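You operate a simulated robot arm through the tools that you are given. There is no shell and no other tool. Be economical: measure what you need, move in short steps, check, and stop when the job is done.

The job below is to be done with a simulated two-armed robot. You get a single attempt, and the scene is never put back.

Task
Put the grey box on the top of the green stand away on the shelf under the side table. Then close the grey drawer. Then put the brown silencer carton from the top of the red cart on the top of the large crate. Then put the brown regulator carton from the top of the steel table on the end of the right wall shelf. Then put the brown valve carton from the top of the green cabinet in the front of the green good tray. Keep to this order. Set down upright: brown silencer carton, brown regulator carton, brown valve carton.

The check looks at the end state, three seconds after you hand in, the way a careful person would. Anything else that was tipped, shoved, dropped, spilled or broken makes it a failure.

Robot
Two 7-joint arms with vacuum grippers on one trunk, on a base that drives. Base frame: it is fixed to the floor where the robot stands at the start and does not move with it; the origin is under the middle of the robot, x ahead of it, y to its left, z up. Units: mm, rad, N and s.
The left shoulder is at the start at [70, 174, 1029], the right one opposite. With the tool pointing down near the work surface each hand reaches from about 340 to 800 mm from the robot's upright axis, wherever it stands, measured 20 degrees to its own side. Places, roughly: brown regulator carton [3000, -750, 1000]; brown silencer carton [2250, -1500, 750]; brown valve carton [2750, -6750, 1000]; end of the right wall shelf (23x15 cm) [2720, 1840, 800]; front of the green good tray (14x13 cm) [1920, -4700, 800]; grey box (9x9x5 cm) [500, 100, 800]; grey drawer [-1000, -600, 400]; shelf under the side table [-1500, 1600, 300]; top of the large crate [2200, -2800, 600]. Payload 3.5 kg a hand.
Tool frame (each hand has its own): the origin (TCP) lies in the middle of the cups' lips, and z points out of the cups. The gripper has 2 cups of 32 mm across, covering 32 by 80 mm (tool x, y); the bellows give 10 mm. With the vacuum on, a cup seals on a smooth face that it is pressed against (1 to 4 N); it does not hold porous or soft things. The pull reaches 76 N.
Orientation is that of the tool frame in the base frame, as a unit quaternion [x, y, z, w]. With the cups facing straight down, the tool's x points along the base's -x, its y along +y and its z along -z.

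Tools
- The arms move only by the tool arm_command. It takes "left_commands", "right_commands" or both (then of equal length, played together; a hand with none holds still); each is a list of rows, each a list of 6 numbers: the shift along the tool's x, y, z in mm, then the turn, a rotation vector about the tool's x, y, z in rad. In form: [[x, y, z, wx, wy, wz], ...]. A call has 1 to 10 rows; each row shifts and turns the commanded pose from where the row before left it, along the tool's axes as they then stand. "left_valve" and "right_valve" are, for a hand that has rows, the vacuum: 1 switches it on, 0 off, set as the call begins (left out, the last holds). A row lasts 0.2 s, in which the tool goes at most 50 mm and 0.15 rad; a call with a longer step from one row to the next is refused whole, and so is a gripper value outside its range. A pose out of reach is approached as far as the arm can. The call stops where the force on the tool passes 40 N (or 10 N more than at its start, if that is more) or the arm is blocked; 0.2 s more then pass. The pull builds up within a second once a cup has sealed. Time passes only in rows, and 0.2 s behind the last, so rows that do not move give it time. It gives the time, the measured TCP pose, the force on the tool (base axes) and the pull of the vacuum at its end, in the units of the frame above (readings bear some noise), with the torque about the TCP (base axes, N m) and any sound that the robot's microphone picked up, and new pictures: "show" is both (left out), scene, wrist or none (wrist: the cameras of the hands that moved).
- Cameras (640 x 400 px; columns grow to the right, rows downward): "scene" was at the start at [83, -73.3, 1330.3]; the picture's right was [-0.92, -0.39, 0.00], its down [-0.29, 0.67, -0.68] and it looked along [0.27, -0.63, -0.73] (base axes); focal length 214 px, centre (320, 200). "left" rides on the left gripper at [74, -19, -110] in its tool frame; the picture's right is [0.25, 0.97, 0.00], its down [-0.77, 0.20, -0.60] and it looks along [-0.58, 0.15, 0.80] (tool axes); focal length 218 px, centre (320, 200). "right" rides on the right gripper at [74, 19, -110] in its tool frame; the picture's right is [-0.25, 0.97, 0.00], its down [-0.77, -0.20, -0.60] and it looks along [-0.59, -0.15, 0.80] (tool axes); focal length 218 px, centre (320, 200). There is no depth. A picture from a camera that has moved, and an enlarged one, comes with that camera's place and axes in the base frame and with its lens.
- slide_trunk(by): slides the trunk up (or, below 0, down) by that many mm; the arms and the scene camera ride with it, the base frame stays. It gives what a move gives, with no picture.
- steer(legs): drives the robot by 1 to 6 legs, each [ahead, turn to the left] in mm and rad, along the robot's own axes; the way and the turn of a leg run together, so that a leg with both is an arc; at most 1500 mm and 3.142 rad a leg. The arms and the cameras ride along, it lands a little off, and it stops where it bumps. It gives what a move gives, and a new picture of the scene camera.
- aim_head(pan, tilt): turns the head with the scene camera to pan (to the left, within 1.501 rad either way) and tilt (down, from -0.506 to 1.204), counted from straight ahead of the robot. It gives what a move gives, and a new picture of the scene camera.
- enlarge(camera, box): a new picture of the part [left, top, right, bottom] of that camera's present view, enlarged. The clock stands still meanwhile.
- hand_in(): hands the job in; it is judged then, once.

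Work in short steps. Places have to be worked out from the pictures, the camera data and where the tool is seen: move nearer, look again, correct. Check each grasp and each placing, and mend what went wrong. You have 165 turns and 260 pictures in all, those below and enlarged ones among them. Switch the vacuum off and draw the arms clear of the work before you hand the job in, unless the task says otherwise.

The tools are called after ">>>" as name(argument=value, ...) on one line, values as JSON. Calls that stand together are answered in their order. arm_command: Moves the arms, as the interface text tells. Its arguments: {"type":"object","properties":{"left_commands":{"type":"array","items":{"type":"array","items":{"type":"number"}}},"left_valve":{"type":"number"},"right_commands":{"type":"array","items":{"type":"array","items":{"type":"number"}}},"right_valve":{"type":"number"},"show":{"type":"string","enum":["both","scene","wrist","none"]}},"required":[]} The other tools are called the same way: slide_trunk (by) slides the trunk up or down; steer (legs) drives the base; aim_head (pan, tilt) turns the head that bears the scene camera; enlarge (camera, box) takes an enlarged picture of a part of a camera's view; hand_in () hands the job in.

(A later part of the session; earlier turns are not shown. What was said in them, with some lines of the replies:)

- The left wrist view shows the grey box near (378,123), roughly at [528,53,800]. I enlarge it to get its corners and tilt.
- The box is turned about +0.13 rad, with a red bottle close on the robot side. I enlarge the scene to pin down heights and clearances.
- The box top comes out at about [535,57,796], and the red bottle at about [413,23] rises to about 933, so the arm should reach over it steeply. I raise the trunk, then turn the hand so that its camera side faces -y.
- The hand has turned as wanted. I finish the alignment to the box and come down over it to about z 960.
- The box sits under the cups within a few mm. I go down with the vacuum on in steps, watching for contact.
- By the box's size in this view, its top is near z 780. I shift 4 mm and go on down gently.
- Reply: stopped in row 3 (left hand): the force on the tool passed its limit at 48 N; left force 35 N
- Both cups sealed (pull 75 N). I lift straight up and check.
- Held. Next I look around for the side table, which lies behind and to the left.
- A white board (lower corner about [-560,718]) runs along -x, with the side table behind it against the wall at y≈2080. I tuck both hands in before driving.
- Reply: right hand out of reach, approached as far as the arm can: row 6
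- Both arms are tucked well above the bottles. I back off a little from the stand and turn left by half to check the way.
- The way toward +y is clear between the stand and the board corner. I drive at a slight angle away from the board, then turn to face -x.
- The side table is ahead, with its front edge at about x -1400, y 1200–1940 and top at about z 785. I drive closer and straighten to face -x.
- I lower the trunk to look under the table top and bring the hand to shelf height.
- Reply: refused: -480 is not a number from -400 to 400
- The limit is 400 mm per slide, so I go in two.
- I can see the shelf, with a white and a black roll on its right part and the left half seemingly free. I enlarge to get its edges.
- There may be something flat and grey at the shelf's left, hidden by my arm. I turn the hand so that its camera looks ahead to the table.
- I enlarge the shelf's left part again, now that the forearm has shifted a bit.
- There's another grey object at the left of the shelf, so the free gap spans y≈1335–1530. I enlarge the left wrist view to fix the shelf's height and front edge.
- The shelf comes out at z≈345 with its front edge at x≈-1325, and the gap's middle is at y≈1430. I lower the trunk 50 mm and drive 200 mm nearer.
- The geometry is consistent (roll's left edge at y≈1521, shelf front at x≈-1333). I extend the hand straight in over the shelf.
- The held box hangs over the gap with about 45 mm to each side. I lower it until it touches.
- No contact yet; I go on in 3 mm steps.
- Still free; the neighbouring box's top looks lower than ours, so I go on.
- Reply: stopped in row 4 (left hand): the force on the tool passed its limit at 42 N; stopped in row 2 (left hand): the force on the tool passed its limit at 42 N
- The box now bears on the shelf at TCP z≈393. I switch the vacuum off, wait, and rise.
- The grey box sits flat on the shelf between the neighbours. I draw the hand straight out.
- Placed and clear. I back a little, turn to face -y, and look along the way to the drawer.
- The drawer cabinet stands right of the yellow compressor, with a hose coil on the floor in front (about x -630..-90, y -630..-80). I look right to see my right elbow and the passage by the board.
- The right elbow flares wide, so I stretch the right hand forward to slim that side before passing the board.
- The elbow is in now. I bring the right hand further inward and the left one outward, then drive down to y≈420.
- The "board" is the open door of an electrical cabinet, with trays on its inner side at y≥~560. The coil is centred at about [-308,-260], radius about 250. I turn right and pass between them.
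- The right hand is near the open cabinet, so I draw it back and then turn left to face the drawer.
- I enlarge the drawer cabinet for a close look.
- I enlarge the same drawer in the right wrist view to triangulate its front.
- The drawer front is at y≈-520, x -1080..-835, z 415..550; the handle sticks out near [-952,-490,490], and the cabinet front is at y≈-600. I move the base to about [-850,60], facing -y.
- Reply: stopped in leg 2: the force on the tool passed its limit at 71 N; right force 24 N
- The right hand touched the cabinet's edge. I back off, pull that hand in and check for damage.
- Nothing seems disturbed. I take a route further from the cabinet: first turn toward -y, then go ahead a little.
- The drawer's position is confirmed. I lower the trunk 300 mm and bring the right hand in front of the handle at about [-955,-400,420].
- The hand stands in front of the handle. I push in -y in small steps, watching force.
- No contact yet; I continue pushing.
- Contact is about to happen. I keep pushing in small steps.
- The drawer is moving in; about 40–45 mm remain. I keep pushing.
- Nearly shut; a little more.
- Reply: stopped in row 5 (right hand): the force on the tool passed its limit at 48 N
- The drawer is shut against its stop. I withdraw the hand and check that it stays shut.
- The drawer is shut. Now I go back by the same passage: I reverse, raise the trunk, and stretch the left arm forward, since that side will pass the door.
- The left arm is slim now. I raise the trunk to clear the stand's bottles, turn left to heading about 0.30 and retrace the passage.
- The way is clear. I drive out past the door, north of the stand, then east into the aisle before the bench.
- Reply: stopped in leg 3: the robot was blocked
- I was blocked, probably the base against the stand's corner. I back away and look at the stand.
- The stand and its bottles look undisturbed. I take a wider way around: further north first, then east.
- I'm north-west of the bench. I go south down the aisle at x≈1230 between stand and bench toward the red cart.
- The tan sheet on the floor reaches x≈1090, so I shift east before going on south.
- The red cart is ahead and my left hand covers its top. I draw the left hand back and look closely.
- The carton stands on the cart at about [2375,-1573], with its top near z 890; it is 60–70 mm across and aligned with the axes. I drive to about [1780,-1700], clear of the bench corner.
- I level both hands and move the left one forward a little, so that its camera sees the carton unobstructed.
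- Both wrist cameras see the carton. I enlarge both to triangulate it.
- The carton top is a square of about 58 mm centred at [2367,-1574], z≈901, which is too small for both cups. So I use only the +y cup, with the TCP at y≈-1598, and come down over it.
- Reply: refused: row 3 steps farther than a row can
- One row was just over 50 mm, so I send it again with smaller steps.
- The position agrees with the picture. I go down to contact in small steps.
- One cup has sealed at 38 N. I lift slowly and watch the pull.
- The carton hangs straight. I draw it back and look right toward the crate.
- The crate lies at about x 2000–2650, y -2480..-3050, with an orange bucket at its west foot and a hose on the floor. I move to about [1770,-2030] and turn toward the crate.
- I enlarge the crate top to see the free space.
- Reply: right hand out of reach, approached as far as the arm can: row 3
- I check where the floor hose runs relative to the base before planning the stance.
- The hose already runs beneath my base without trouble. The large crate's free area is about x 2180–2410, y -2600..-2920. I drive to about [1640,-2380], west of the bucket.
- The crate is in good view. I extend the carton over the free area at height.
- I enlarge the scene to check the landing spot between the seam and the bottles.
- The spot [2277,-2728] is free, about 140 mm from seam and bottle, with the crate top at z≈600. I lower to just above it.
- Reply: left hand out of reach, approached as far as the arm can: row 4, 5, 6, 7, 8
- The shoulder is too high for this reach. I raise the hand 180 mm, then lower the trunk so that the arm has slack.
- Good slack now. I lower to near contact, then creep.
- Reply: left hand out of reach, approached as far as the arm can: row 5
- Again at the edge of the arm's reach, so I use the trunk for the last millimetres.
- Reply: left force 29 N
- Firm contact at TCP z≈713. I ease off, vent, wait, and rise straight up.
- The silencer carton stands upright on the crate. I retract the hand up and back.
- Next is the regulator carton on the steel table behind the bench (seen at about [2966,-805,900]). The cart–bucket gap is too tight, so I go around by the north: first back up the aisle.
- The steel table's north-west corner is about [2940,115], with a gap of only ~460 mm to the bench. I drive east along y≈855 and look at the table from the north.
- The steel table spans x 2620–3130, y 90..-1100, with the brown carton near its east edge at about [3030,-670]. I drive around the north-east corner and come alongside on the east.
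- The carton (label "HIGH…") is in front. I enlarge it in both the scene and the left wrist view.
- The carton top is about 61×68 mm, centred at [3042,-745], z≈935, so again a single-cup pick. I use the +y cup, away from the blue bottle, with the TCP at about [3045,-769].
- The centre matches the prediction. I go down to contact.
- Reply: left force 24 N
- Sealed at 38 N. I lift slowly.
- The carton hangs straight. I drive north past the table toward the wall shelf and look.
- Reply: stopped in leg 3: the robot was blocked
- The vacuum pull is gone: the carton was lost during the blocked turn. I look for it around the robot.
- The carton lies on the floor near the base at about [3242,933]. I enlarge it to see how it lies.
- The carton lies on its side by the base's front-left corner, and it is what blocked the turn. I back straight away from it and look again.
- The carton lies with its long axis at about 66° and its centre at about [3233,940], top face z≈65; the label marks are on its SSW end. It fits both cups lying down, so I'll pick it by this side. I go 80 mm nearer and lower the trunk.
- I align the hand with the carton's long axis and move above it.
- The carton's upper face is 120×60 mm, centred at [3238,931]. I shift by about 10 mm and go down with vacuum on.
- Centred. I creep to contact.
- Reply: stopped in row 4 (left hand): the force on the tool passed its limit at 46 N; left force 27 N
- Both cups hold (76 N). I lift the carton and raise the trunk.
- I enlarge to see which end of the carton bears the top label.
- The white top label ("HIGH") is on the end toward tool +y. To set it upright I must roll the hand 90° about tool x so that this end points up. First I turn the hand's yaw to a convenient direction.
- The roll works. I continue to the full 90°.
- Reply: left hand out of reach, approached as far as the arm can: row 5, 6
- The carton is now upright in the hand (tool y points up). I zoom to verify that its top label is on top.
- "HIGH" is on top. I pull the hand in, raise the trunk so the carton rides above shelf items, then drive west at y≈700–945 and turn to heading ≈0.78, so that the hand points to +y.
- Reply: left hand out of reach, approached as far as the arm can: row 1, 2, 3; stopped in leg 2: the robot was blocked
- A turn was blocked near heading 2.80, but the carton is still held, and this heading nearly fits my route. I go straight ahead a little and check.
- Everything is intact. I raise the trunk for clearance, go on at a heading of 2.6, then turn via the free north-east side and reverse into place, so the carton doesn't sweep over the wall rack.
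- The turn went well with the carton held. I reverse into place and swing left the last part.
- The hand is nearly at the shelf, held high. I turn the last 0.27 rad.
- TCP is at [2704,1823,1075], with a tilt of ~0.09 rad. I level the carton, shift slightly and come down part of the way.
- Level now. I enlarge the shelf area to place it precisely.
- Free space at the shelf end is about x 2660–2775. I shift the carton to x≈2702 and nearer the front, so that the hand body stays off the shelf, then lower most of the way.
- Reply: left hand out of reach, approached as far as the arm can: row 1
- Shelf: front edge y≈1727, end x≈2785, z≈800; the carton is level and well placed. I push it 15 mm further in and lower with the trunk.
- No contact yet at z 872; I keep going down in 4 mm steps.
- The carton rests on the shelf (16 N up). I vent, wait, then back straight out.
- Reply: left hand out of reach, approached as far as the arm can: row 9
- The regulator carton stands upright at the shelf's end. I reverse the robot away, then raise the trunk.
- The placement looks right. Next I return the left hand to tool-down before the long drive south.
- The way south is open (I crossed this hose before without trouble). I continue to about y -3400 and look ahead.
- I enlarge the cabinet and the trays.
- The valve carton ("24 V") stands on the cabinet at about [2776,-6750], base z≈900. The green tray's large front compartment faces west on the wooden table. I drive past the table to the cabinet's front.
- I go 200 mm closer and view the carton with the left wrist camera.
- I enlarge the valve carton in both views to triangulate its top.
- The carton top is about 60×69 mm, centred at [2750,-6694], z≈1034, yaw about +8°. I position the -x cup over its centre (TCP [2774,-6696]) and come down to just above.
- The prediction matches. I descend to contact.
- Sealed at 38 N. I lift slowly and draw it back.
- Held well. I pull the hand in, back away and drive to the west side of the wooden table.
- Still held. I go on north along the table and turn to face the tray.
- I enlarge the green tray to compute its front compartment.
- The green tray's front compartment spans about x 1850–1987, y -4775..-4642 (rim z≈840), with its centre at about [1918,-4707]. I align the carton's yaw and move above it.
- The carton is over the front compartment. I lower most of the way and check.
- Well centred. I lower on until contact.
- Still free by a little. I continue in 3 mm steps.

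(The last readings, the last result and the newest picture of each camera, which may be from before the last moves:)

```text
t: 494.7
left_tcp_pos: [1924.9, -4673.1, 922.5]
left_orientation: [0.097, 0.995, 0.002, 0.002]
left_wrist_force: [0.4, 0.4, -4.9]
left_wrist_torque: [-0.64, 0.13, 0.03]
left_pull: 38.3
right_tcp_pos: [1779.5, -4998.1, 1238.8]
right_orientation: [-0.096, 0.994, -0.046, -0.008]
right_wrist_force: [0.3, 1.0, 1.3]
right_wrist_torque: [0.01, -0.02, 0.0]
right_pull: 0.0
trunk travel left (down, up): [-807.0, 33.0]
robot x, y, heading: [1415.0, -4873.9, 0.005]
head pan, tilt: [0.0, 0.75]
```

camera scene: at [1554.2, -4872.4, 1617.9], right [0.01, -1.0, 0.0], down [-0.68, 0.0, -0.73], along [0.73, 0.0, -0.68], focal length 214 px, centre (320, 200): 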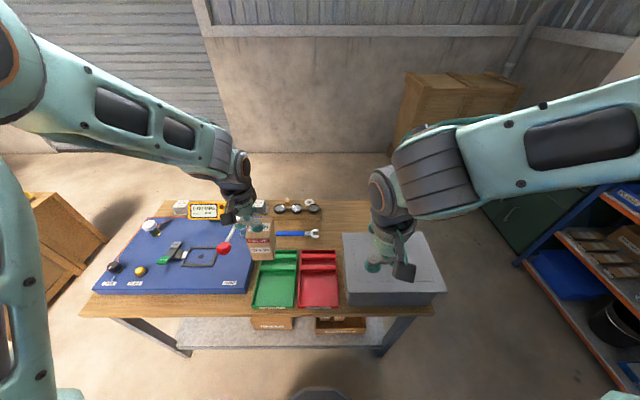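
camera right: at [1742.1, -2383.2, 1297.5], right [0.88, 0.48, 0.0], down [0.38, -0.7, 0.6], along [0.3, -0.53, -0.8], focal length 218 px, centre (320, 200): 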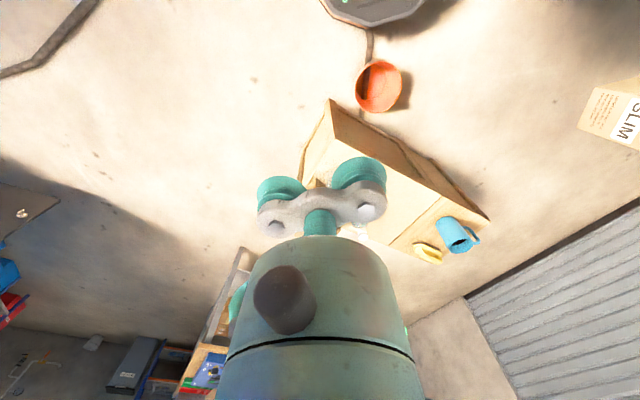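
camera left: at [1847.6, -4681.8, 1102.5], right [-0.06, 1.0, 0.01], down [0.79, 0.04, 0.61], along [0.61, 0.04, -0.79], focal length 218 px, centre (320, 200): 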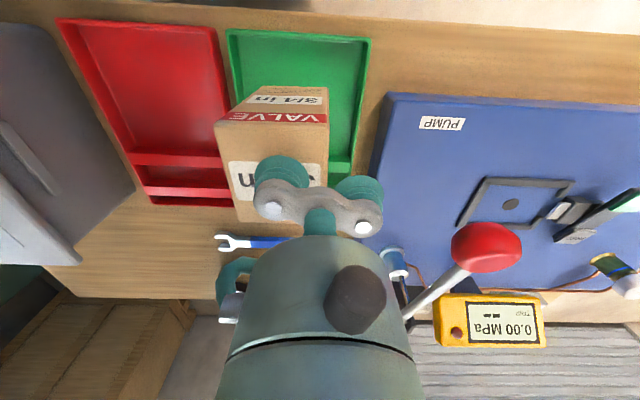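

>>> arm_command(left_commands=[[0, 0, 3, 0, 0, 0], [0, 0, 3, 0, 0, 0], [0, 0, 3, 0, 0, 0], [0, 0, 0, 0, 0, 0]], show="none")

>>> enlarge(camera="scene", box=[210, 230, 338, 310])

```text
t: 495.7
left_tcp_pos: [1927.4, -4672.2, 916.4]
left_orientation: [0.096, 0.995, 0.003, 0.004]
left_wrist_force: [4.7, 5.8, 18.6]
left_wrist_torque: [-1.15, 0.33, 0.08]
left_pull: 37.6
right_tcp_pos: [1778.3, -4998.0, 1239.4]
right_orientation: [-0.096, 0.994, -0.046, -0.009]
right_wrist_force: [1.7, 0.1, 0.6]
right_wrist_torque: [0.02, 0.03, -0.01]
right_pull: 0.0
trunk travel left (down, up): [-807.0, 33.0]
robot x, y, heading: [1416.4, -4872.7, 0.009]
head pan, tilt: [0.0, 0.75]
```

```text
5.00 times, centred on (274, 270) of scene
camera zoom: at [1553.5, -4871.2, 1618.3], right [0.01, -1.0, 0.0], down [-0.68, 0.0, -0.73], along [0.73, 0.0, -0.68], focal length 1072 px, centre (550, -150)
```

zoom: 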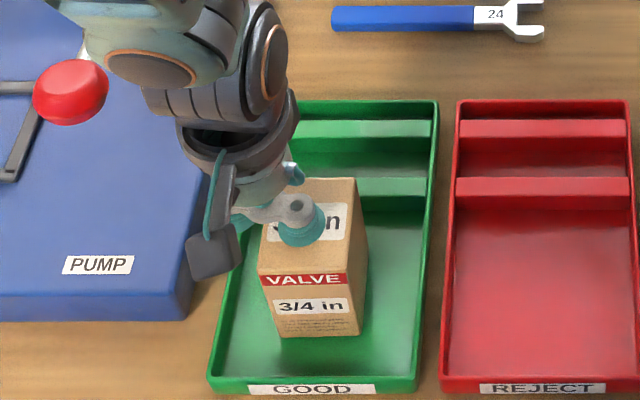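

Contact (19 N), with the carton wholly inside the front compartment. I ease off, vent, wait, and rise.

>>> arm_command(left_commands=[[0, 0, -2, 0, 0, 0], [0, 0, 0, 0, 0, 0], [0, 0, 0, 0, 0, 0], [0, 0, 0, 0, 0, 0], [0, 0, 0, 0, 0, 0], [0, 0, -4, 0, 0, 0], [0, 0, -8, 0, 0, 0], [0, 0, -20, 0, 0, 0], [0, 0, -45, 0, 0, 0], [0, 0, -45, 0, 0, 0]], left_valve=0, show="none")

>>> arm_command(left_commands=[[0, 0, -45, 0, 0, 0], [0, 0, -45, 0, 0, 0], [45, 0, 0, 0, 0, 0], [45, 0, 0, 0, 0, 0]], show="none")

>>> enlarge(camera="scene", box=[210, 230, 338, 310])

```text
t: 497.9
left_tcp_pos: [1923.8, -4674.8, 1040.5]
left_orientation: [0.098, 0.995, 0.004, 0.002]
left_wrist_force: [-0.2, 0.8, 0.2]
left_wrist_torque: [0.0, -0.01, -0.04]
left_pull: 0.0
right_tcp_pos: [1778.2, -4998.6, 1238.5]
right_orientation: [-0.096, 0.994, -0.044, -0.009]
right_wrist_force: [0.2, 0.1, 0.1]
right_wrist_torque: [0.01, -0.02, 0.02]
right_pull: 0.1
trunk travel left (down, up): [-807.0, 33.0]
robot x, y, heading: [1416.9, -4872.2, 0.005]
head pan, tilt: [0.0, 0.75]
```

```text
t: 498.9
left_tcp_pos: [1832.7, -4656.2, 1130.0]
left_orientation: [0.097, 0.995, 0.003, 0.002]
left_wrist_force: [0.5, 1.1, -0.2]
left_wrist_torque: [0.02, 0.0, -0.04]
left_pull: 0.0
right_tcp_pos: [1776.7, -4997.0, 1239.1]
right_orientation: [-0.096, 0.994, -0.045, -0.008]
right_wrist_force: [0.4, -0.5, -0.5]
right_wrist_torque: [-0.03, -0.02, -0.02]
right_pull: 0.1
trunk travel left (down, up): [-807.0, 33.0]
robot x, y, heading: [1417.5, -4875.1, 0.005]
head pan, tilt: [0.0, 0.75]
```

```text
5.00 times, centred on (274, 270) of scene
camera zoom: at [1551.9, -4871.1, 1618.1], right [0.01, -1.0, 0.0], down [-0.68, 0.0, -0.73], along [0.73, 0.0, -0.68], focal length 1072 px, centre (550, -150)
```

zoom: 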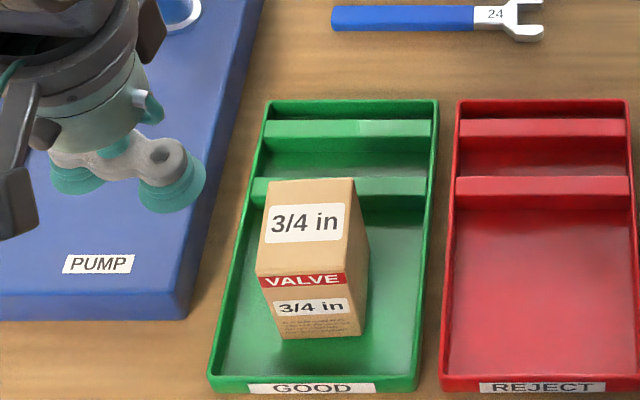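

The valve carton stands upright in the front compartment of the green tray. I back the robot clear of the table and check once more.

>>> steer(legs=[[-250, 0]])

```text
t: 500.8
left_tcp_pos: [1587.9, -4658.5, 1128.7]
left_orientation: [0.095, 0.995, 0.004, 0.0]
left_wrist_force: [-0.1, -0.3, -0.4]
left_wrist_torque: [0.01, 0.0, 0.01]
left_pull: 0.0
right_tcp_pos: [1529.8, -4999.3, 1237.9]
right_orientation: [-0.096, 0.994, -0.044, -0.009]
right_wrist_force: [0.2, -0.7, 0.2]
right_wrist_torque: [0.02, 0.05, 0.01]
right_pull: 0.0
trunk travel left (down, up): [-807.0, 33.0]
robot x, y, heading: [1170.1, -4877.6, 0.008]
head pan, tilt: [0.0, 0.75]
camera scene: at [1306.2, -4873.1, 1617.7], right [0.01, -1.0, 0.0], down [-0.68, -0.01, -0.73], along [0.73, 0.01, -0.68], focal length 214 px, centre (320, 200)
```

scene: 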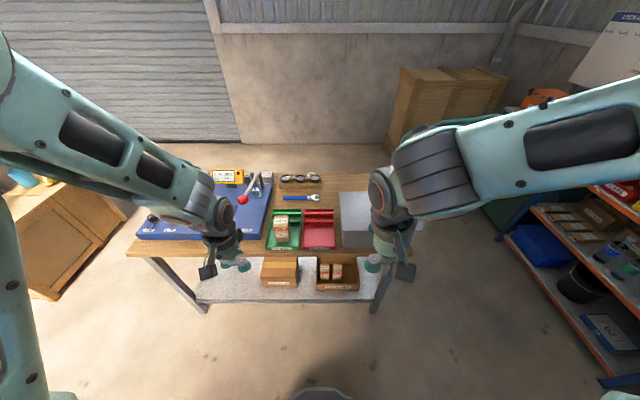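

All five steps are done, the vacuum is off and both arms are clear, so I hand in.

>>> hand_in()

```text
The job is handed in.
```

I did all five steps in order and handed the job in; all three cartons ended upright, but the regulator carton was dropped once and the robot made contact a few times along the way.

- **Placements:** The grey box is on the shelf under the side table and the grey drawer is shut. The silencer carton is on the large crate, the regulator carton on the end of the right wall shelf, and the valve carton in the front of the green tray.
- **Dropped carton:** The regulator carton fell to the floor when a turn was blocked on the way to the shelf. I picked it up and set it upright; only some of its faces were in view afterwards, and those showed no damage.
- **Contacts:** The right hand hit the edge of the electrical cabinet (71 N). The base was blocked beside the green stand, probably by its leg. The cabinet, the stand and the bottles on it looked undisturbed, but I only judged that from pictures.
- **Other risks:** A second turn was blocked for a reason I never found. I also drove over the floor hose several times and saw no effect.
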